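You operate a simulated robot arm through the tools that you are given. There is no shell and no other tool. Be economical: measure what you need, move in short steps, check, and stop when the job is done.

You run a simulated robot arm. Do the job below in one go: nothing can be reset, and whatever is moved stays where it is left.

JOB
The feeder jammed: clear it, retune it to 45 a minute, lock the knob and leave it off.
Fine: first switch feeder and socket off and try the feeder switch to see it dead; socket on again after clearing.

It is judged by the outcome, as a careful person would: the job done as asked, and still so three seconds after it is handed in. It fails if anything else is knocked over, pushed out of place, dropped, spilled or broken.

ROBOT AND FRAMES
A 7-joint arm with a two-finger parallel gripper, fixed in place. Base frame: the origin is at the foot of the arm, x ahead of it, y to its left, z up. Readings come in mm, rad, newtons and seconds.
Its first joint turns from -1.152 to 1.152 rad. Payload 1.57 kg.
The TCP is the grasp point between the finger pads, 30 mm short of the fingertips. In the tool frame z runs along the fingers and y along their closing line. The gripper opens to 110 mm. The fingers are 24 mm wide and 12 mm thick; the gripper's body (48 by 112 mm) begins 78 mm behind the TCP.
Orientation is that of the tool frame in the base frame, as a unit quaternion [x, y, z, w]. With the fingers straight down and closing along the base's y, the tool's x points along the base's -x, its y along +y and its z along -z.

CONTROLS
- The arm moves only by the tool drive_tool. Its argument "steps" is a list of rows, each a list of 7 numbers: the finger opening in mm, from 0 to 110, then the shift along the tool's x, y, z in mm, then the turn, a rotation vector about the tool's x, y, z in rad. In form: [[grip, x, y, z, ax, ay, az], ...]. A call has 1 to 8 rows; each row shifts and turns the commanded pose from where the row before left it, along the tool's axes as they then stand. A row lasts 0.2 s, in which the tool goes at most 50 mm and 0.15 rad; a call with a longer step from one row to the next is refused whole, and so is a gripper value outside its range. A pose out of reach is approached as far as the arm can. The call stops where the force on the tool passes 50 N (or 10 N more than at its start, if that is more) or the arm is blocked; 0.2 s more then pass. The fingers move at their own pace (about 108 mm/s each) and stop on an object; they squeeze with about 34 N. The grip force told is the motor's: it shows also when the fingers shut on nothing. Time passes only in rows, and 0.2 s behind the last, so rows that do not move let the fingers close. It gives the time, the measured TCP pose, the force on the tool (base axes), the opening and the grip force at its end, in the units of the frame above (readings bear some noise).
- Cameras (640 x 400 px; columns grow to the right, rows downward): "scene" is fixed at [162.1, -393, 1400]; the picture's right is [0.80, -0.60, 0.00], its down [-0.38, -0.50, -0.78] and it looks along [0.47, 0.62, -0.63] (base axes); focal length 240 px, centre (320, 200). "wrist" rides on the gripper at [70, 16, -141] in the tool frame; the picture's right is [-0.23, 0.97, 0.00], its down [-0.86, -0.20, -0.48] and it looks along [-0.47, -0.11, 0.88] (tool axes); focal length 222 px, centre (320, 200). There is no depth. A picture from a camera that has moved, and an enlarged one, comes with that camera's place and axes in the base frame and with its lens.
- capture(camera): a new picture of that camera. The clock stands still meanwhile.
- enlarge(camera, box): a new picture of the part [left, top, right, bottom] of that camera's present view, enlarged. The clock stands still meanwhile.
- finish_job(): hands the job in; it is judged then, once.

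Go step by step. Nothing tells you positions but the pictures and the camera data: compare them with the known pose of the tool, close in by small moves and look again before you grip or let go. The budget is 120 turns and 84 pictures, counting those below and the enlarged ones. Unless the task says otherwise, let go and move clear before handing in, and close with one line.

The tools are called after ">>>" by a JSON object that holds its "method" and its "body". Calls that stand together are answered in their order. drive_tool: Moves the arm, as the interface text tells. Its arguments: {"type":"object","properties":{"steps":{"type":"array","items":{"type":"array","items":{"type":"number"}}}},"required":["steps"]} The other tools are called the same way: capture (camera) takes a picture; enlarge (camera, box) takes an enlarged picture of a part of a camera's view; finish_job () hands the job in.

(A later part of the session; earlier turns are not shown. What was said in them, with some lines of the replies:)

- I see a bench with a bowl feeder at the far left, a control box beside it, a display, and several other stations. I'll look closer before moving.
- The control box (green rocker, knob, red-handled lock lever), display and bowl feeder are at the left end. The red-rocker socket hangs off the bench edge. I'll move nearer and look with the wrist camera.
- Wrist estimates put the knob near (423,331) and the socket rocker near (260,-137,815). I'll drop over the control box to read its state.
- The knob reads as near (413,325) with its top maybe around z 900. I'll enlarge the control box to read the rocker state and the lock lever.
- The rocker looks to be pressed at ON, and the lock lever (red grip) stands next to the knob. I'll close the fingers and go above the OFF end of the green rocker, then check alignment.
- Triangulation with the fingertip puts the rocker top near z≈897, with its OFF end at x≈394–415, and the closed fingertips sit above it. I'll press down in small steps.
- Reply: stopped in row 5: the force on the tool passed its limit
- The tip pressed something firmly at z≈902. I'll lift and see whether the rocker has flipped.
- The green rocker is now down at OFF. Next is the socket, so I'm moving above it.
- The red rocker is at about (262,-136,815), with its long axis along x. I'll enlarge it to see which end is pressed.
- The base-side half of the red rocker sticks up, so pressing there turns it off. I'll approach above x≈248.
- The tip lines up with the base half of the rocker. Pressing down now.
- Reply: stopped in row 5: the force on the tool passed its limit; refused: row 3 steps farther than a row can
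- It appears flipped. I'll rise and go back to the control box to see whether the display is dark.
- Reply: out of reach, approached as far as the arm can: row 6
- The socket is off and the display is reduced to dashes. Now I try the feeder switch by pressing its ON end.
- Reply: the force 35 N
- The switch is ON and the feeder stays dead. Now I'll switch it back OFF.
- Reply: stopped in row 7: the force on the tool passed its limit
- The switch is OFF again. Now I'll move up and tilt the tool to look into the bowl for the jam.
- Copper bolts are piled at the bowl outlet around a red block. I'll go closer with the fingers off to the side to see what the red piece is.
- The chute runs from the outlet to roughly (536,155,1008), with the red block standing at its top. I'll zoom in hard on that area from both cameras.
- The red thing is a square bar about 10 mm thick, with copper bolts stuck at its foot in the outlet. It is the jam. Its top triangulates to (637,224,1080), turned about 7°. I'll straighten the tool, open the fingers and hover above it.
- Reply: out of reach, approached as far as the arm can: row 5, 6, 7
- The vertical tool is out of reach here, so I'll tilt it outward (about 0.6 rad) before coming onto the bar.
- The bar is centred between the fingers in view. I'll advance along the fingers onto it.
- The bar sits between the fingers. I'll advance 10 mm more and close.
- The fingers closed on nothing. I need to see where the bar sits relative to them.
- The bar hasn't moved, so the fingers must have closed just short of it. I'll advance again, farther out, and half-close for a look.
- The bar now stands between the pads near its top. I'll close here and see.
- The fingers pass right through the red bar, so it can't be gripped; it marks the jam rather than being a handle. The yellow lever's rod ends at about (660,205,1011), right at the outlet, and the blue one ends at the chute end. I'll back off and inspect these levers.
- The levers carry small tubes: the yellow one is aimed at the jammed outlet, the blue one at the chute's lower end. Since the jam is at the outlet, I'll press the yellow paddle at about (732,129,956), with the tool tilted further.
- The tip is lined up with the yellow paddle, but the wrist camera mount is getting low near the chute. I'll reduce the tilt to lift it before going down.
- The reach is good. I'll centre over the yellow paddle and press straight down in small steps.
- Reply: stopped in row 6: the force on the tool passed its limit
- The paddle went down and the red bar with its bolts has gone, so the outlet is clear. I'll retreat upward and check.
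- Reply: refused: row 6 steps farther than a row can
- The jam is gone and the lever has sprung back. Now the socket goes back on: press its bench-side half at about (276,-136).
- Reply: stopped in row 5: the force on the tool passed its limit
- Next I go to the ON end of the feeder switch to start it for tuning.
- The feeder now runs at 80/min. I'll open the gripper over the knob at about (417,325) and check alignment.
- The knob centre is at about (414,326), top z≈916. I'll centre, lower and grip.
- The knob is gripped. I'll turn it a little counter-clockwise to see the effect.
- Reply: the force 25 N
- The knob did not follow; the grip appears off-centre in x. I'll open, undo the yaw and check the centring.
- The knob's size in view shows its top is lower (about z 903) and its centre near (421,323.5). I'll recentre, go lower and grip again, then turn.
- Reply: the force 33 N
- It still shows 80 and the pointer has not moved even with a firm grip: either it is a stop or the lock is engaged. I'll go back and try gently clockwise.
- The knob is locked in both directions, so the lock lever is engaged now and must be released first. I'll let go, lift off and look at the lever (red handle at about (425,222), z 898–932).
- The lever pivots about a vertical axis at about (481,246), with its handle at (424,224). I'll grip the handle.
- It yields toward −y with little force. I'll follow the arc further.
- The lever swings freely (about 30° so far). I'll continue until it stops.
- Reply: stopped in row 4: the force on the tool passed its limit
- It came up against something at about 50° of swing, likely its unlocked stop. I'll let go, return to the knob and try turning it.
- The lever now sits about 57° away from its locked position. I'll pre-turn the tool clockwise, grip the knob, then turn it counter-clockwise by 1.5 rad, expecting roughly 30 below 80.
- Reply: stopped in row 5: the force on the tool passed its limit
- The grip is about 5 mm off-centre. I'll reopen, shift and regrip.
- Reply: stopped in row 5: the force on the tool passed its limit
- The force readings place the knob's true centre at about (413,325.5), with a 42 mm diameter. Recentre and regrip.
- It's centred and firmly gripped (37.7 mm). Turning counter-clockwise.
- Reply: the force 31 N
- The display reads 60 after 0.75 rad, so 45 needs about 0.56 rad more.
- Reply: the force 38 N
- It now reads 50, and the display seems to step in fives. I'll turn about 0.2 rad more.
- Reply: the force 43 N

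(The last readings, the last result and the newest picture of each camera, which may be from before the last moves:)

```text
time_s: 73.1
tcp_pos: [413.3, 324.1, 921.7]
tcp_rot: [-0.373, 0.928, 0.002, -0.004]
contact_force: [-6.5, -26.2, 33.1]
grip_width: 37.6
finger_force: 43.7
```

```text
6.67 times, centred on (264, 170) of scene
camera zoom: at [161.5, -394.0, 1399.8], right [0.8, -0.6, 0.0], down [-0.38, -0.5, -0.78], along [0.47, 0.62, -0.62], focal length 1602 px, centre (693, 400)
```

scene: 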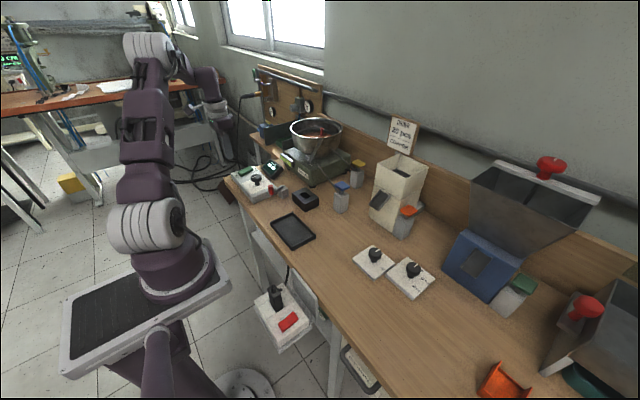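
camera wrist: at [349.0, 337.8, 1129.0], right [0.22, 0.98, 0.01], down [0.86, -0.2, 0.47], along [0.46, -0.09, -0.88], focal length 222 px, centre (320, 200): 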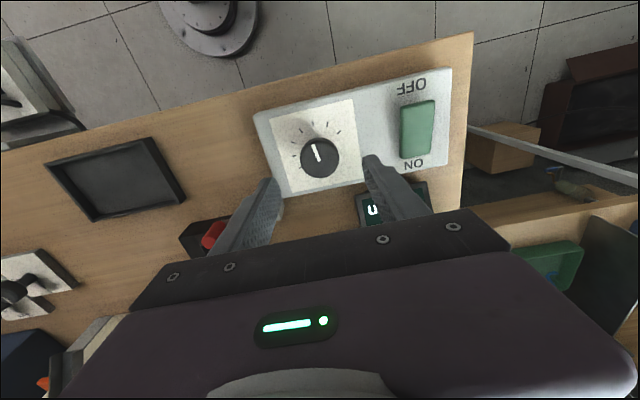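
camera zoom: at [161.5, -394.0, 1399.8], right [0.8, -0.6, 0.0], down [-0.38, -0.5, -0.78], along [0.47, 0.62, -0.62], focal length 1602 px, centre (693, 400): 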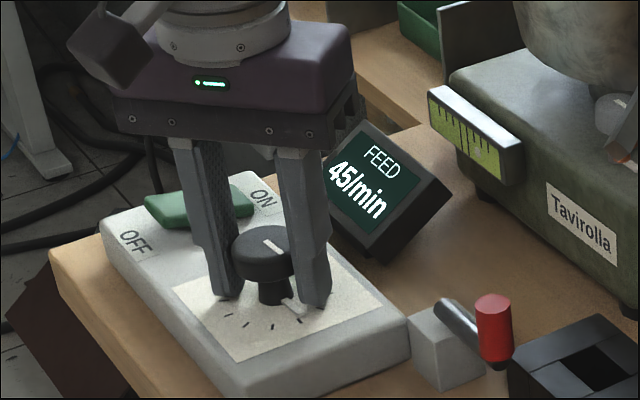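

The display reads 45/min. I'll release the knob gently, lift, and go to the lever handle, which is now at about (477,188).

>>> {"method": "drive_tool", "body": {"steps": [[60, 0, 0, 0, 0, 0, 0], [70, 0, 0, 0, 0, 0, 0], [70, 0, 0, -20, 0, 0, 0], [70, 0, 0, -45, 0, 0, 0], [70, 0, 0, 0, 0, 0, 0.15], [70, 0, 0, 0, 0, 0, 0.15], [70, 0, 0, 0, 0, 0, 0.15], [70, 0, 0, 0, 0, 0, 0.15]]}}

>>> {"method": "drive_tool", "body": {"steps": [[70, 0, 0, 0, 0, 0, 0.15], [70, -16, -34, 0, 0, 0, 0.015], [70, -16, -34, 0, 0, 0, 0], [70, -16, -34, 0, 0, 0, 0], [70, -16, -34, 0, 0, 0, 0], [60, 0, 0, 0, 0, 0, 0]]}}

```text
time_s: 74.9
tcp_pos: [413.5, 326.5, 987.9]
tcp_rot: [-0.08, 0.997, 0.002, -0.003]
contact_force: [0.0, -0.6, -0.6]
grip_width: 70.0
finger_force: 0.1
```

```text
time_s: 76.3
tcp_pos: [479.8, 189.7, 987.7]
tcp_rot: [0.001, 1.0, 0.002, -0.004]
contact_force: [0.2, 0.1, -0.1]
grip_width: 60.1
finger_force: 0.0
```

>>> {"method": "drive_tool", "body": {"steps": [[60, 0, -1, 20, 0, 0, 0], [60, 0, 0, 20, 0, 0, 0], [60, 0, 0, 10, 0, 0, 0], [10, 0, 0, 0, 0, 0, 0], [10, 0, 0, 0, 0, 0, 0], [10, 0, 0, 0, 0, 0, 0]]}}

```text
time_s: 77.3
tcp_pos: [480.1, 194.0, 938.4]
tcp_rot: [-0.001, 1.0, 0.007, 0.0]
contact_force: [-4.0, -8.0, 14.5]
grip_width: 28.5
finger_force: 10.0
stopped in row 4: the force on the tool passed its limit (the readings are from after the stop); the commanded pose is now the measured one
```

>>> {"method": "drive_tool", "body": {"steps": [[10, 0, 0, 0, 0, 0, 0], [10, 0, 0, 0, 0, 0, 0], [10, 0, 0, 0, 0, 0, 0]]}}

```text
time_s: 78.1
tcp_pos: [479.8, 193.5, 938.0]
tcp_rot: [-0.001, 1.0, 0.008, 0.0]
contact_force: [-4.4, -20.0, 25.6]
grip_width: 27.9
finger_force: 10.0
```

The inner finger is touching the lever's bar. I'll open, raise 9 mm, recentre and regrip.

>>> {"method": "drive_tool", "body": {"steps": [[50, 0, 0, -3, 0, 0, 0], [50, 0, 0, -7, 0, 0, 0], [50, 0, -4, 0, 0, 0, 0], [50, 0, 0, 0, 0, 0, 0], [10, 0, 0, 0, 0, 0, 0], [10, 0, 0, 0, 0, 0, 0], [10, 0, 0, 0, 0, 0, 0]]}}

```text
time_s: 79.7
tcp_pos: [478.2, 190.4, 948.3]
tcp_rot: [-0.001, 1.0, 0.009, 0.0]
contact_force: [0.6, -11.8, 2.5]
grip_width: 20.8
finger_force: 6.8
```

>>> {"method": "drive_tool", "body": {"steps": [[5, 0, -2, -2, 0, 0, 0], [5, 0, 0, 0, 0, 0, 0], [5, 0, 0, 0, 0, 0, 0]]}}

```text
time_s: 80.5
tcp_pos: [478.3, 189.1, 948.8]
tcp_rot: [-0.002, 1.0, 0.008, -0.001]
contact_force: [-1.5, -11.2, -13.7]
grip_width: 17.4
finger_force: 32.7
```

The handle is gripped. I'll swing the lever back along its arc to the locked position.

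>>> {"method": "drive_tool", "body": {"steps": [[5, 10, -0.5, 0, 0, 0, 0], [5, 10, 3, 0, 0, 0, 0], [5, 9, 5, 0, 0, 0, 0], [5, 8, 6, 0, 0, 0, 0], [5, 7, 8, 0, 0, 0, 0], [5, 5.5, 8.8, 0, 0, 0, 0], [5, 2.5, 5.7, 0, 0, 0, 0]]}}

```text
time_s: 82.1
tcp_pos: [425.2, 223.9, 950.4]
tcp_rot: [-0.001, 1.0, 0.01, 0.002]
contact_force: [-13.9, -12.3, 7.6]
grip_width: 16.7
finger_force: 31.8
```

>>> {"method": "drive_tool", "body": {"steps": [[5, 1, 3, 0, 0, 0, 0], [5, 1, 3, 0, 0, 0, 0], [5, 0, 0, 0, 0, 0, 0]]}}

```text
time_s: 83.0
tcp_pos: [425.1, 225.4, 950.6]
tcp_rot: [0.001, 1.0, 0.004, -0.001]
contact_force: [0.7, -12.5, 9.5]
grip_width: 16.5
finger_force: 31.5
stopped in row 3: the force on the tool passed its limit (the readings are from after the stop); the commanded pose is now the measured one
```

The lever is firmly against its stop at the original position. I'll release, lift, and check the display and lever.

>>> {"method": "drive_tool", "body": {"steps": [[60, 0, 0, 0, 0, 0, 0], [60, 0, 0, 0, 0, 0, 0], [60, 0, 0, -35, 0, 0, 0], [40, 20, 40, 0, 0, 0, 0], [0, 20, 45, 0, 0, 0, 0], [0, 0, 45, 0, 0, 0, 0], [0, 0, 45, 0, 0, 0, 0], [0, 0, 27, 0, 0, 0, 0]]}}

>>> {"method": "enlarge", "body": {"camera": "scene", "box": [224, 150, 304, 210]}}

```text
time_s: 84.8
tcp_pos: [387.6, 427.7, 987.6]
tcp_rot: [0.0, 1.0, 0.005, 0.0]
contact_force: [-0.9, -0.4, 0.0]
grip_width: 0.2
finger_force: 21.9
```

```text
6.67 times, centred on (264, 180) of scene
camera zoom: at [162.0, -393.0, 1400.0], right [0.8, -0.6, 0.0], down [-0.38, -0.5, -0.78], along [0.47, 0.62, -0.63], focal length 1602 px, centre (693, 333)
```

zoom: 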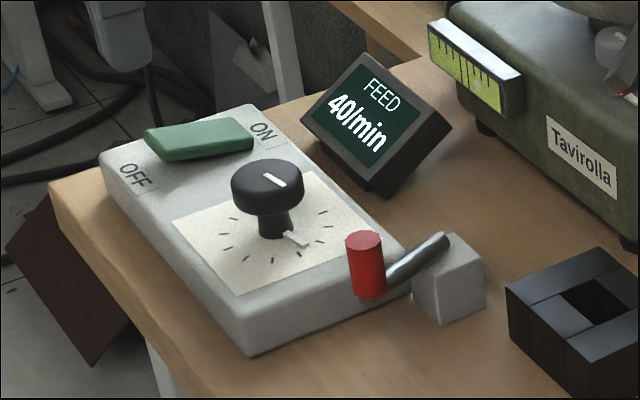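

The display settled at 40: the knob slipped slightly as I released it. I'll unlock again, nudge it about 0.15 rad clockwise with a centred grip, and release slowly.

>>> {"method": "drive_tool", "body": {"steps": [[0, -7.3, -40.6, 0, 0, 0, 0], [30, -7.3, -40.6, 0, 0, 0, 0], [60, -7.3, -40.6, 0, 0, 0, 0], [60, -7.3, -40.6, 0, 0, 0, 0], [60, -7.3, -40.6, 0, 0, 0, 0], [60, 0, 0, 10, 0, 0, 0]]}}

>>> {"method": "drive_tool", "body": {"steps": [[60, 0, 0, 20, 0, 0, 0], [60, 0, 0, 10, 0, 0, 0], [5, 0, 0, 0, 0, 0, 0], [5, 0, 0, 0, 0, 0, 0], [5, 0, 0, 0, 0, 0, 0]]}}

```text
time_s: 86.2
tcp_pos: [422.2, 226.3, 971.2]
tcp_rot: [0.0, 1.0, 0.006, 0.0]
contact_force: [-0.5, -0.8, -0.2]
grip_width: 60.0
finger_force: 0.1
```

```text
time_s: 87.4
tcp_pos: [422.4, 225.7, 944.5]
tcp_rot: [0.0, 1.0, 0.004, -0.001]
contact_force: [0.0, -5.1, -2.6]
grip_width: 16.5
finger_force: 31.5
```

>>> {"method": "drive_tool", "body": {"steps": [[5, -2.5, -5.7, 0, 0, 0, 0], [5, -5.5, -8.8, 0, 0, 0, 0], [5, -7, -8, 0, 0, 0, 0], [5, -8, -6.3, 0, 0, 0, 0], [5, -9, -4.9, 0, 0, 0, 0], [5, -10, -3.3, 0, 0, 0, 0], [5, -9, -0.5, 0, 0, 0, 0]]}}

```text
time_s: 89.0
tcp_pos: [472.6, 189.9, 945.6]
tcp_rot: [0.0, 1.0, 0.004, -0.001]
contact_force: [-5.8, -8.6, 13.9]
grip_width: 17.0
finger_force: 32.1
```

The lever is unlocked again. Release it and move to the knob.

>>> {"method": "drive_tool", "body": {"steps": [[50, 0, 0, 0, 0, 0, 0], [60, 0, 0, 0, 0, 0, 0], [65, 0, 0, -40, 0, 0, 0], [65, 14.8, 34.1, 0, 0, 0, 0], [65, 14.8, 34.1, 0, 0, 0, 0], [65, 14.8, 34.1, 0, 0, 0, 0], [65, 14.8, 34.1, 0, 0, 0, 0], [65, 0, 0, 0, 0, 0, 0]]}}

```text
time_s: 90.8
tcp_pos: [415.5, 327.6, 986.0]
tcp_rot: [-0.001, 1.0, 0.005, 0.0]
contact_force: [-0.3, 0.5, 0.9]
grip_width: 65.2
finger_force: 0.0
```

>>> {"method": "drive_tool", "body": {"steps": [[65, 1.5, -1.3, 30, 0, 0, 0], [65, 0, 0, 25, 0, 0, 0], [65, 0, 0, 8, 0, 0, 0], [42, 0, 0, 0, 0, 0, 0], [40, 0, 0, 0, 0, 0, 0], [40, 0, 0, 0, 0, 0, 0]]}}

```text
time_s: 92.2
tcp_pos: [414.1, 324.3, 924.8]
tcp_rot: [0.0, 1.0, 0.005, 0.0]
contact_force: [-0.4, -0.7, 0.3]
grip_width: 39.9
finger_force: 0.0
```

>>> {"method": "drive_tool", "body": {"steps": [[38.5, 0, 0, 0, 0, 0, 0], [37, 0, 0, 0, 0, 0, 0], [30, 0, 0, 0, 0, 0, 0], [30, 0, 0, 0, 0, 0, 0]]}}

```text
time_s: 93.2
tcp_pos: [412.5, 325.1, 925.4]
tcp_rot: [-0.001, 1.0, 0.006, 0.001]
contact_force: [0.6, 7.7, -2.8]
grip_width: 37.2
finger_force: 43.9
```

>>> {"method": "drive_tool", "body": {"steps": [[30, 0, 0.8, 0, 0, 0, 0.08], [30, 0, 0, 0, 0, 0, 0.08], [30, 0, 0, 0, 0, 0, 0], [30, 0, 0, 0, 0, 0, 0]]}}

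```text
time_s: 94.2
tcp_pos: [412.5, 325.2, 924.8]
tcp_rot: [0.081, 0.997, 0.006, -0.001]
contact_force: [-2.7, -0.3, 17.6]
grip_width: 37.0
finger_force: 43.2
```

The lateral force is near zero. Release slowly and lift off.

>>> {"method": "drive_tool", "body": {"steps": [[37.5, 0, 0, 0, 0, 0, 0], [39, 0, 0, 0, 0, 0, 0], [42, 0, 0, 0, 0, 0, 0], [60, 0, 0, 0, 0, 0, 0], [65, 0, 0, -20, 0, 0, 0], [65, 0, 0, -43, 0, 0, -0.08], [65, 0, 0, 0, 0, 0, -0.08], [65, 0, 0, 0, 0, 0, 0]]}}

>>> {"method": "enlarge", "body": {"camera": "scene", "box": [224, 150, 304, 210]}}

```text
time_s: 96.0
tcp_pos: [412.0, 325.2, 987.4]
tcp_rot: [-0.001, 1.0, 0.005, 0.0]
contact_force: [0.7, 0.0, 0.1]
grip_width: 65.3
finger_force: 0.1
```

```text
6.67 times, centred on (264, 180) of scene
camera zoom: at [162.1, -393.0, 1400.0], right [0.8, -0.6, 0.0], down [-0.38, -0.5, -0.78], along [0.47, 0.62, -0.63], focal length 1602 px, centre (693, 333)
```

zoom: 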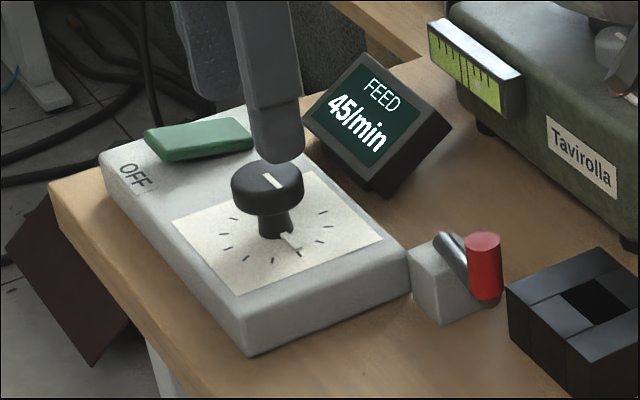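

45/min holds with the knob released. Now lock: go to the lever handle at about (473,190).

>>> {"method": "drive_tool", "body": {"steps": [[65, -15.4, -34, 0, 0, 0, 0], [65, -15.4, -34, 0, 0, 0, 0], [60, -15.4, -34, 0, 0, 0, 0], [55, -15.4, -34, 0, 0, 0, 0], [50, 0, 0, 20, 0, 0, 0], [50, 0, 0, 19, 0, 0, 0], [50, 0, 0, 0, 0, 0, 0]]}}

>>> {"method": "drive_tool", "body": {"steps": [[20, 0, 0, 0, 0, 0, 0], [5, 0, 0, 0, 0, 0, 0], [5, 0, 0, 0, 0, 0, 0], [5, 0, 0, 0, 0, 0, 0]]}}

```text
time_s: 97.6
tcp_pos: [473.9, 188.9, 943.8]
tcp_rot: [0.0, 1.0, 0.006, 0.0]
contact_force: [0.2, -0.5, 0.2]
grip_width: 50.3
finger_force: 0.1
```

```text
time_s: 98.6
tcp_pos: [475.7, 189.3, 945.2]
tcp_rot: [0.0, 1.0, 0.006, -0.001]
contact_force: [-0.3, -4.8, -0.6]
grip_width: 17.1
finger_force: 32.8
```

>>> {"method": "drive_tool", "body": {"steps": [[5, 8, 0, 0, 0, 0, 0], [5, 10, 3, 0, 0, 0, 0], [5, 9, 5, 0, 0, 0, 0], [5, 8, 6, 0, 0, 0, 0], [5, 7, 8, 0, 0, 0, 0], [5, 5.5, 8.8, 0, 0, 0, 0], [5, 2.5, 5.7, 0, 0, 0, 0], [5, 0, 0, 0, 0, 0, 0]]}}

>>> {"method": "drive_tool", "body": {"steps": [[5, 1, 3, 0, 0, 0, 0], [5, 1, 3, 0, 0, 0, 0], [5, 0, 0, 0, 0, 0, 0]]}}

```text
time_s: 100.4
tcp_pos: [424.4, 225.3, 944.4]
tcp_rot: [0.0, 1.0, 0.005, 0.0]
contact_force: [-10.7, -11.6, 20.8]
grip_width: 15.9
finger_force: 32.2
```

```text
time_s: 101.2
tcp_pos: [422.7, 226.6, 945.8]
tcp_rot: [0.001, 1.0, 0.003, 0.0]
contact_force: [8.8, -49.1, -5.1]
grip_width: 16.6
finger_force: 32.4
```

The lever is hard against its locked stop. Release and go to the OFF end of the feeder switch.

>>> {"method": "drive_tool", "body": {"steps": [[60, 0, 0, 0, 0, 0, 0], [60, 0, 0, 0, 0, 0, 0], [60, 0, 0, -42, 0, 0, 0], [40, 6, 48, 0, 0, 0, 0], [0, 6, 48, 0, 0, 0, 0], [0, 6, 48, 0, 0, 0, 0], [0, 6, 48, 0, 0, 0, 0], [0, 0, 4, 0, 0, 0, 0]]}}

>>> {"method": "enlarge", "body": {"camera": "scene", "box": [224, 150, 304, 210]}}

```text
time_s: 103.0
tcp_pos: [398.2, 427.5, 991.1]
tcp_rot: [0.001, 1.0, 0.005, -0.001]
contact_force: [0.0, -0.5, -0.3]
grip_width: 0.1
finger_force: 21.3
```

```text
6.67 times, centred on (264, 180) of scene
camera zoom: at [162.1, -393.0, 1400.0], right [0.8, -0.6, 0.0], down [-0.38, -0.5, -0.78], along [0.47, 0.62, -0.63], focal length 1602 px, centre (693, 333)
```

zoom: 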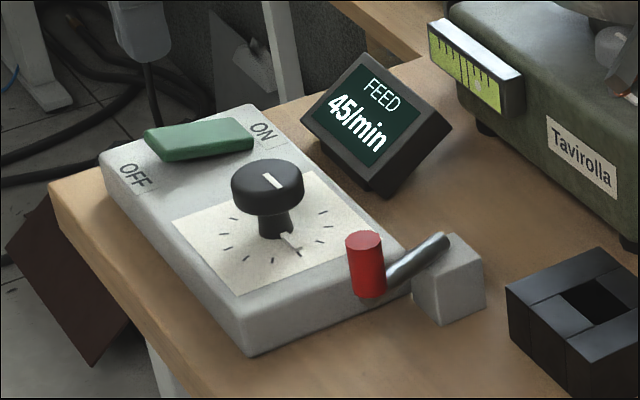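

The display shows 45/min and the lever is locked. Now I switch the feeder off.

>>> {"method": "drive_tool", "body": {"steps": [[0, 0, -1, 25, 0, 0, 0], [0, 0, 0, 18, 0, 0, 0], [0, 0, 0, 5, 0, 0, 0], [0, 0, 0, 4, 0, 0, 0], [0, 0, 0, 4, 0, 0, 0], [0, 0, 0, 4, 0, 0, 0]]}}

>>> {"method": "drive_tool", "body": {"steps": [[0, 0, 0, -35, 0, 0, 0], [0, 0, 0, -45, 0, 0, 0], [0, 20, -20, -30, 0, 0, 0], [0, 20, -30, 0, 0, 0, 0], [0, 0, 0, 0, 0, 0, 0]]}}

>>> {"method": "enlarge", "body": {"camera": "scene", "box": [224, 150, 304, 210]}}

```text
time_s: 104.4
tcp_pos: [398.5, 427.6, 932.2]
tcp_rot: [0.0, 1.0, 0.008, 0.001]
contact_force: [-14.5, -8.5, 43.9]
grip_width: 0.0
finger_force: 21.4
```

```text
time_s: 105.6
tcp_pos: [358.5, 375.0, 1039.2]
tcp_rot: [0.0, 1.0, 0.005, 0.0]
contact_force: [-1.1, 0.0, 0.3]
grip_width: 0.1
finger_force: 20.8
```

```text
6.67 times, centred on (264, 180) of scene
camera zoom: at [162.0, -393.0, 1400.0], right [0.8, -0.6, 0.0], down [-0.38, -0.5, -0.78], along [0.47, 0.62, -0.63], focal length 1602 px, centre (693, 333)
```

zoom: 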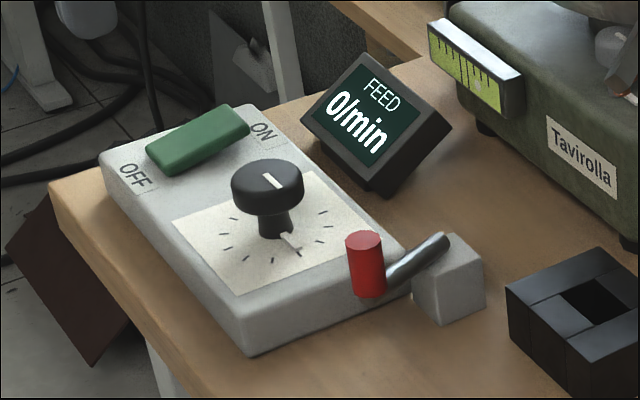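

The feeder is off, the display reads 0/min with the socket live, the knob is locked at 45, and the arm is clear. Handing in.

>>> {"method": "finish_job", "body": {}}

```text
The job is handed in.
```

The feeder is unjammed, set to 45 a minute, locked and left off with the socket back on; with feeder and socket off, the feeder switch was tried first and found dead.
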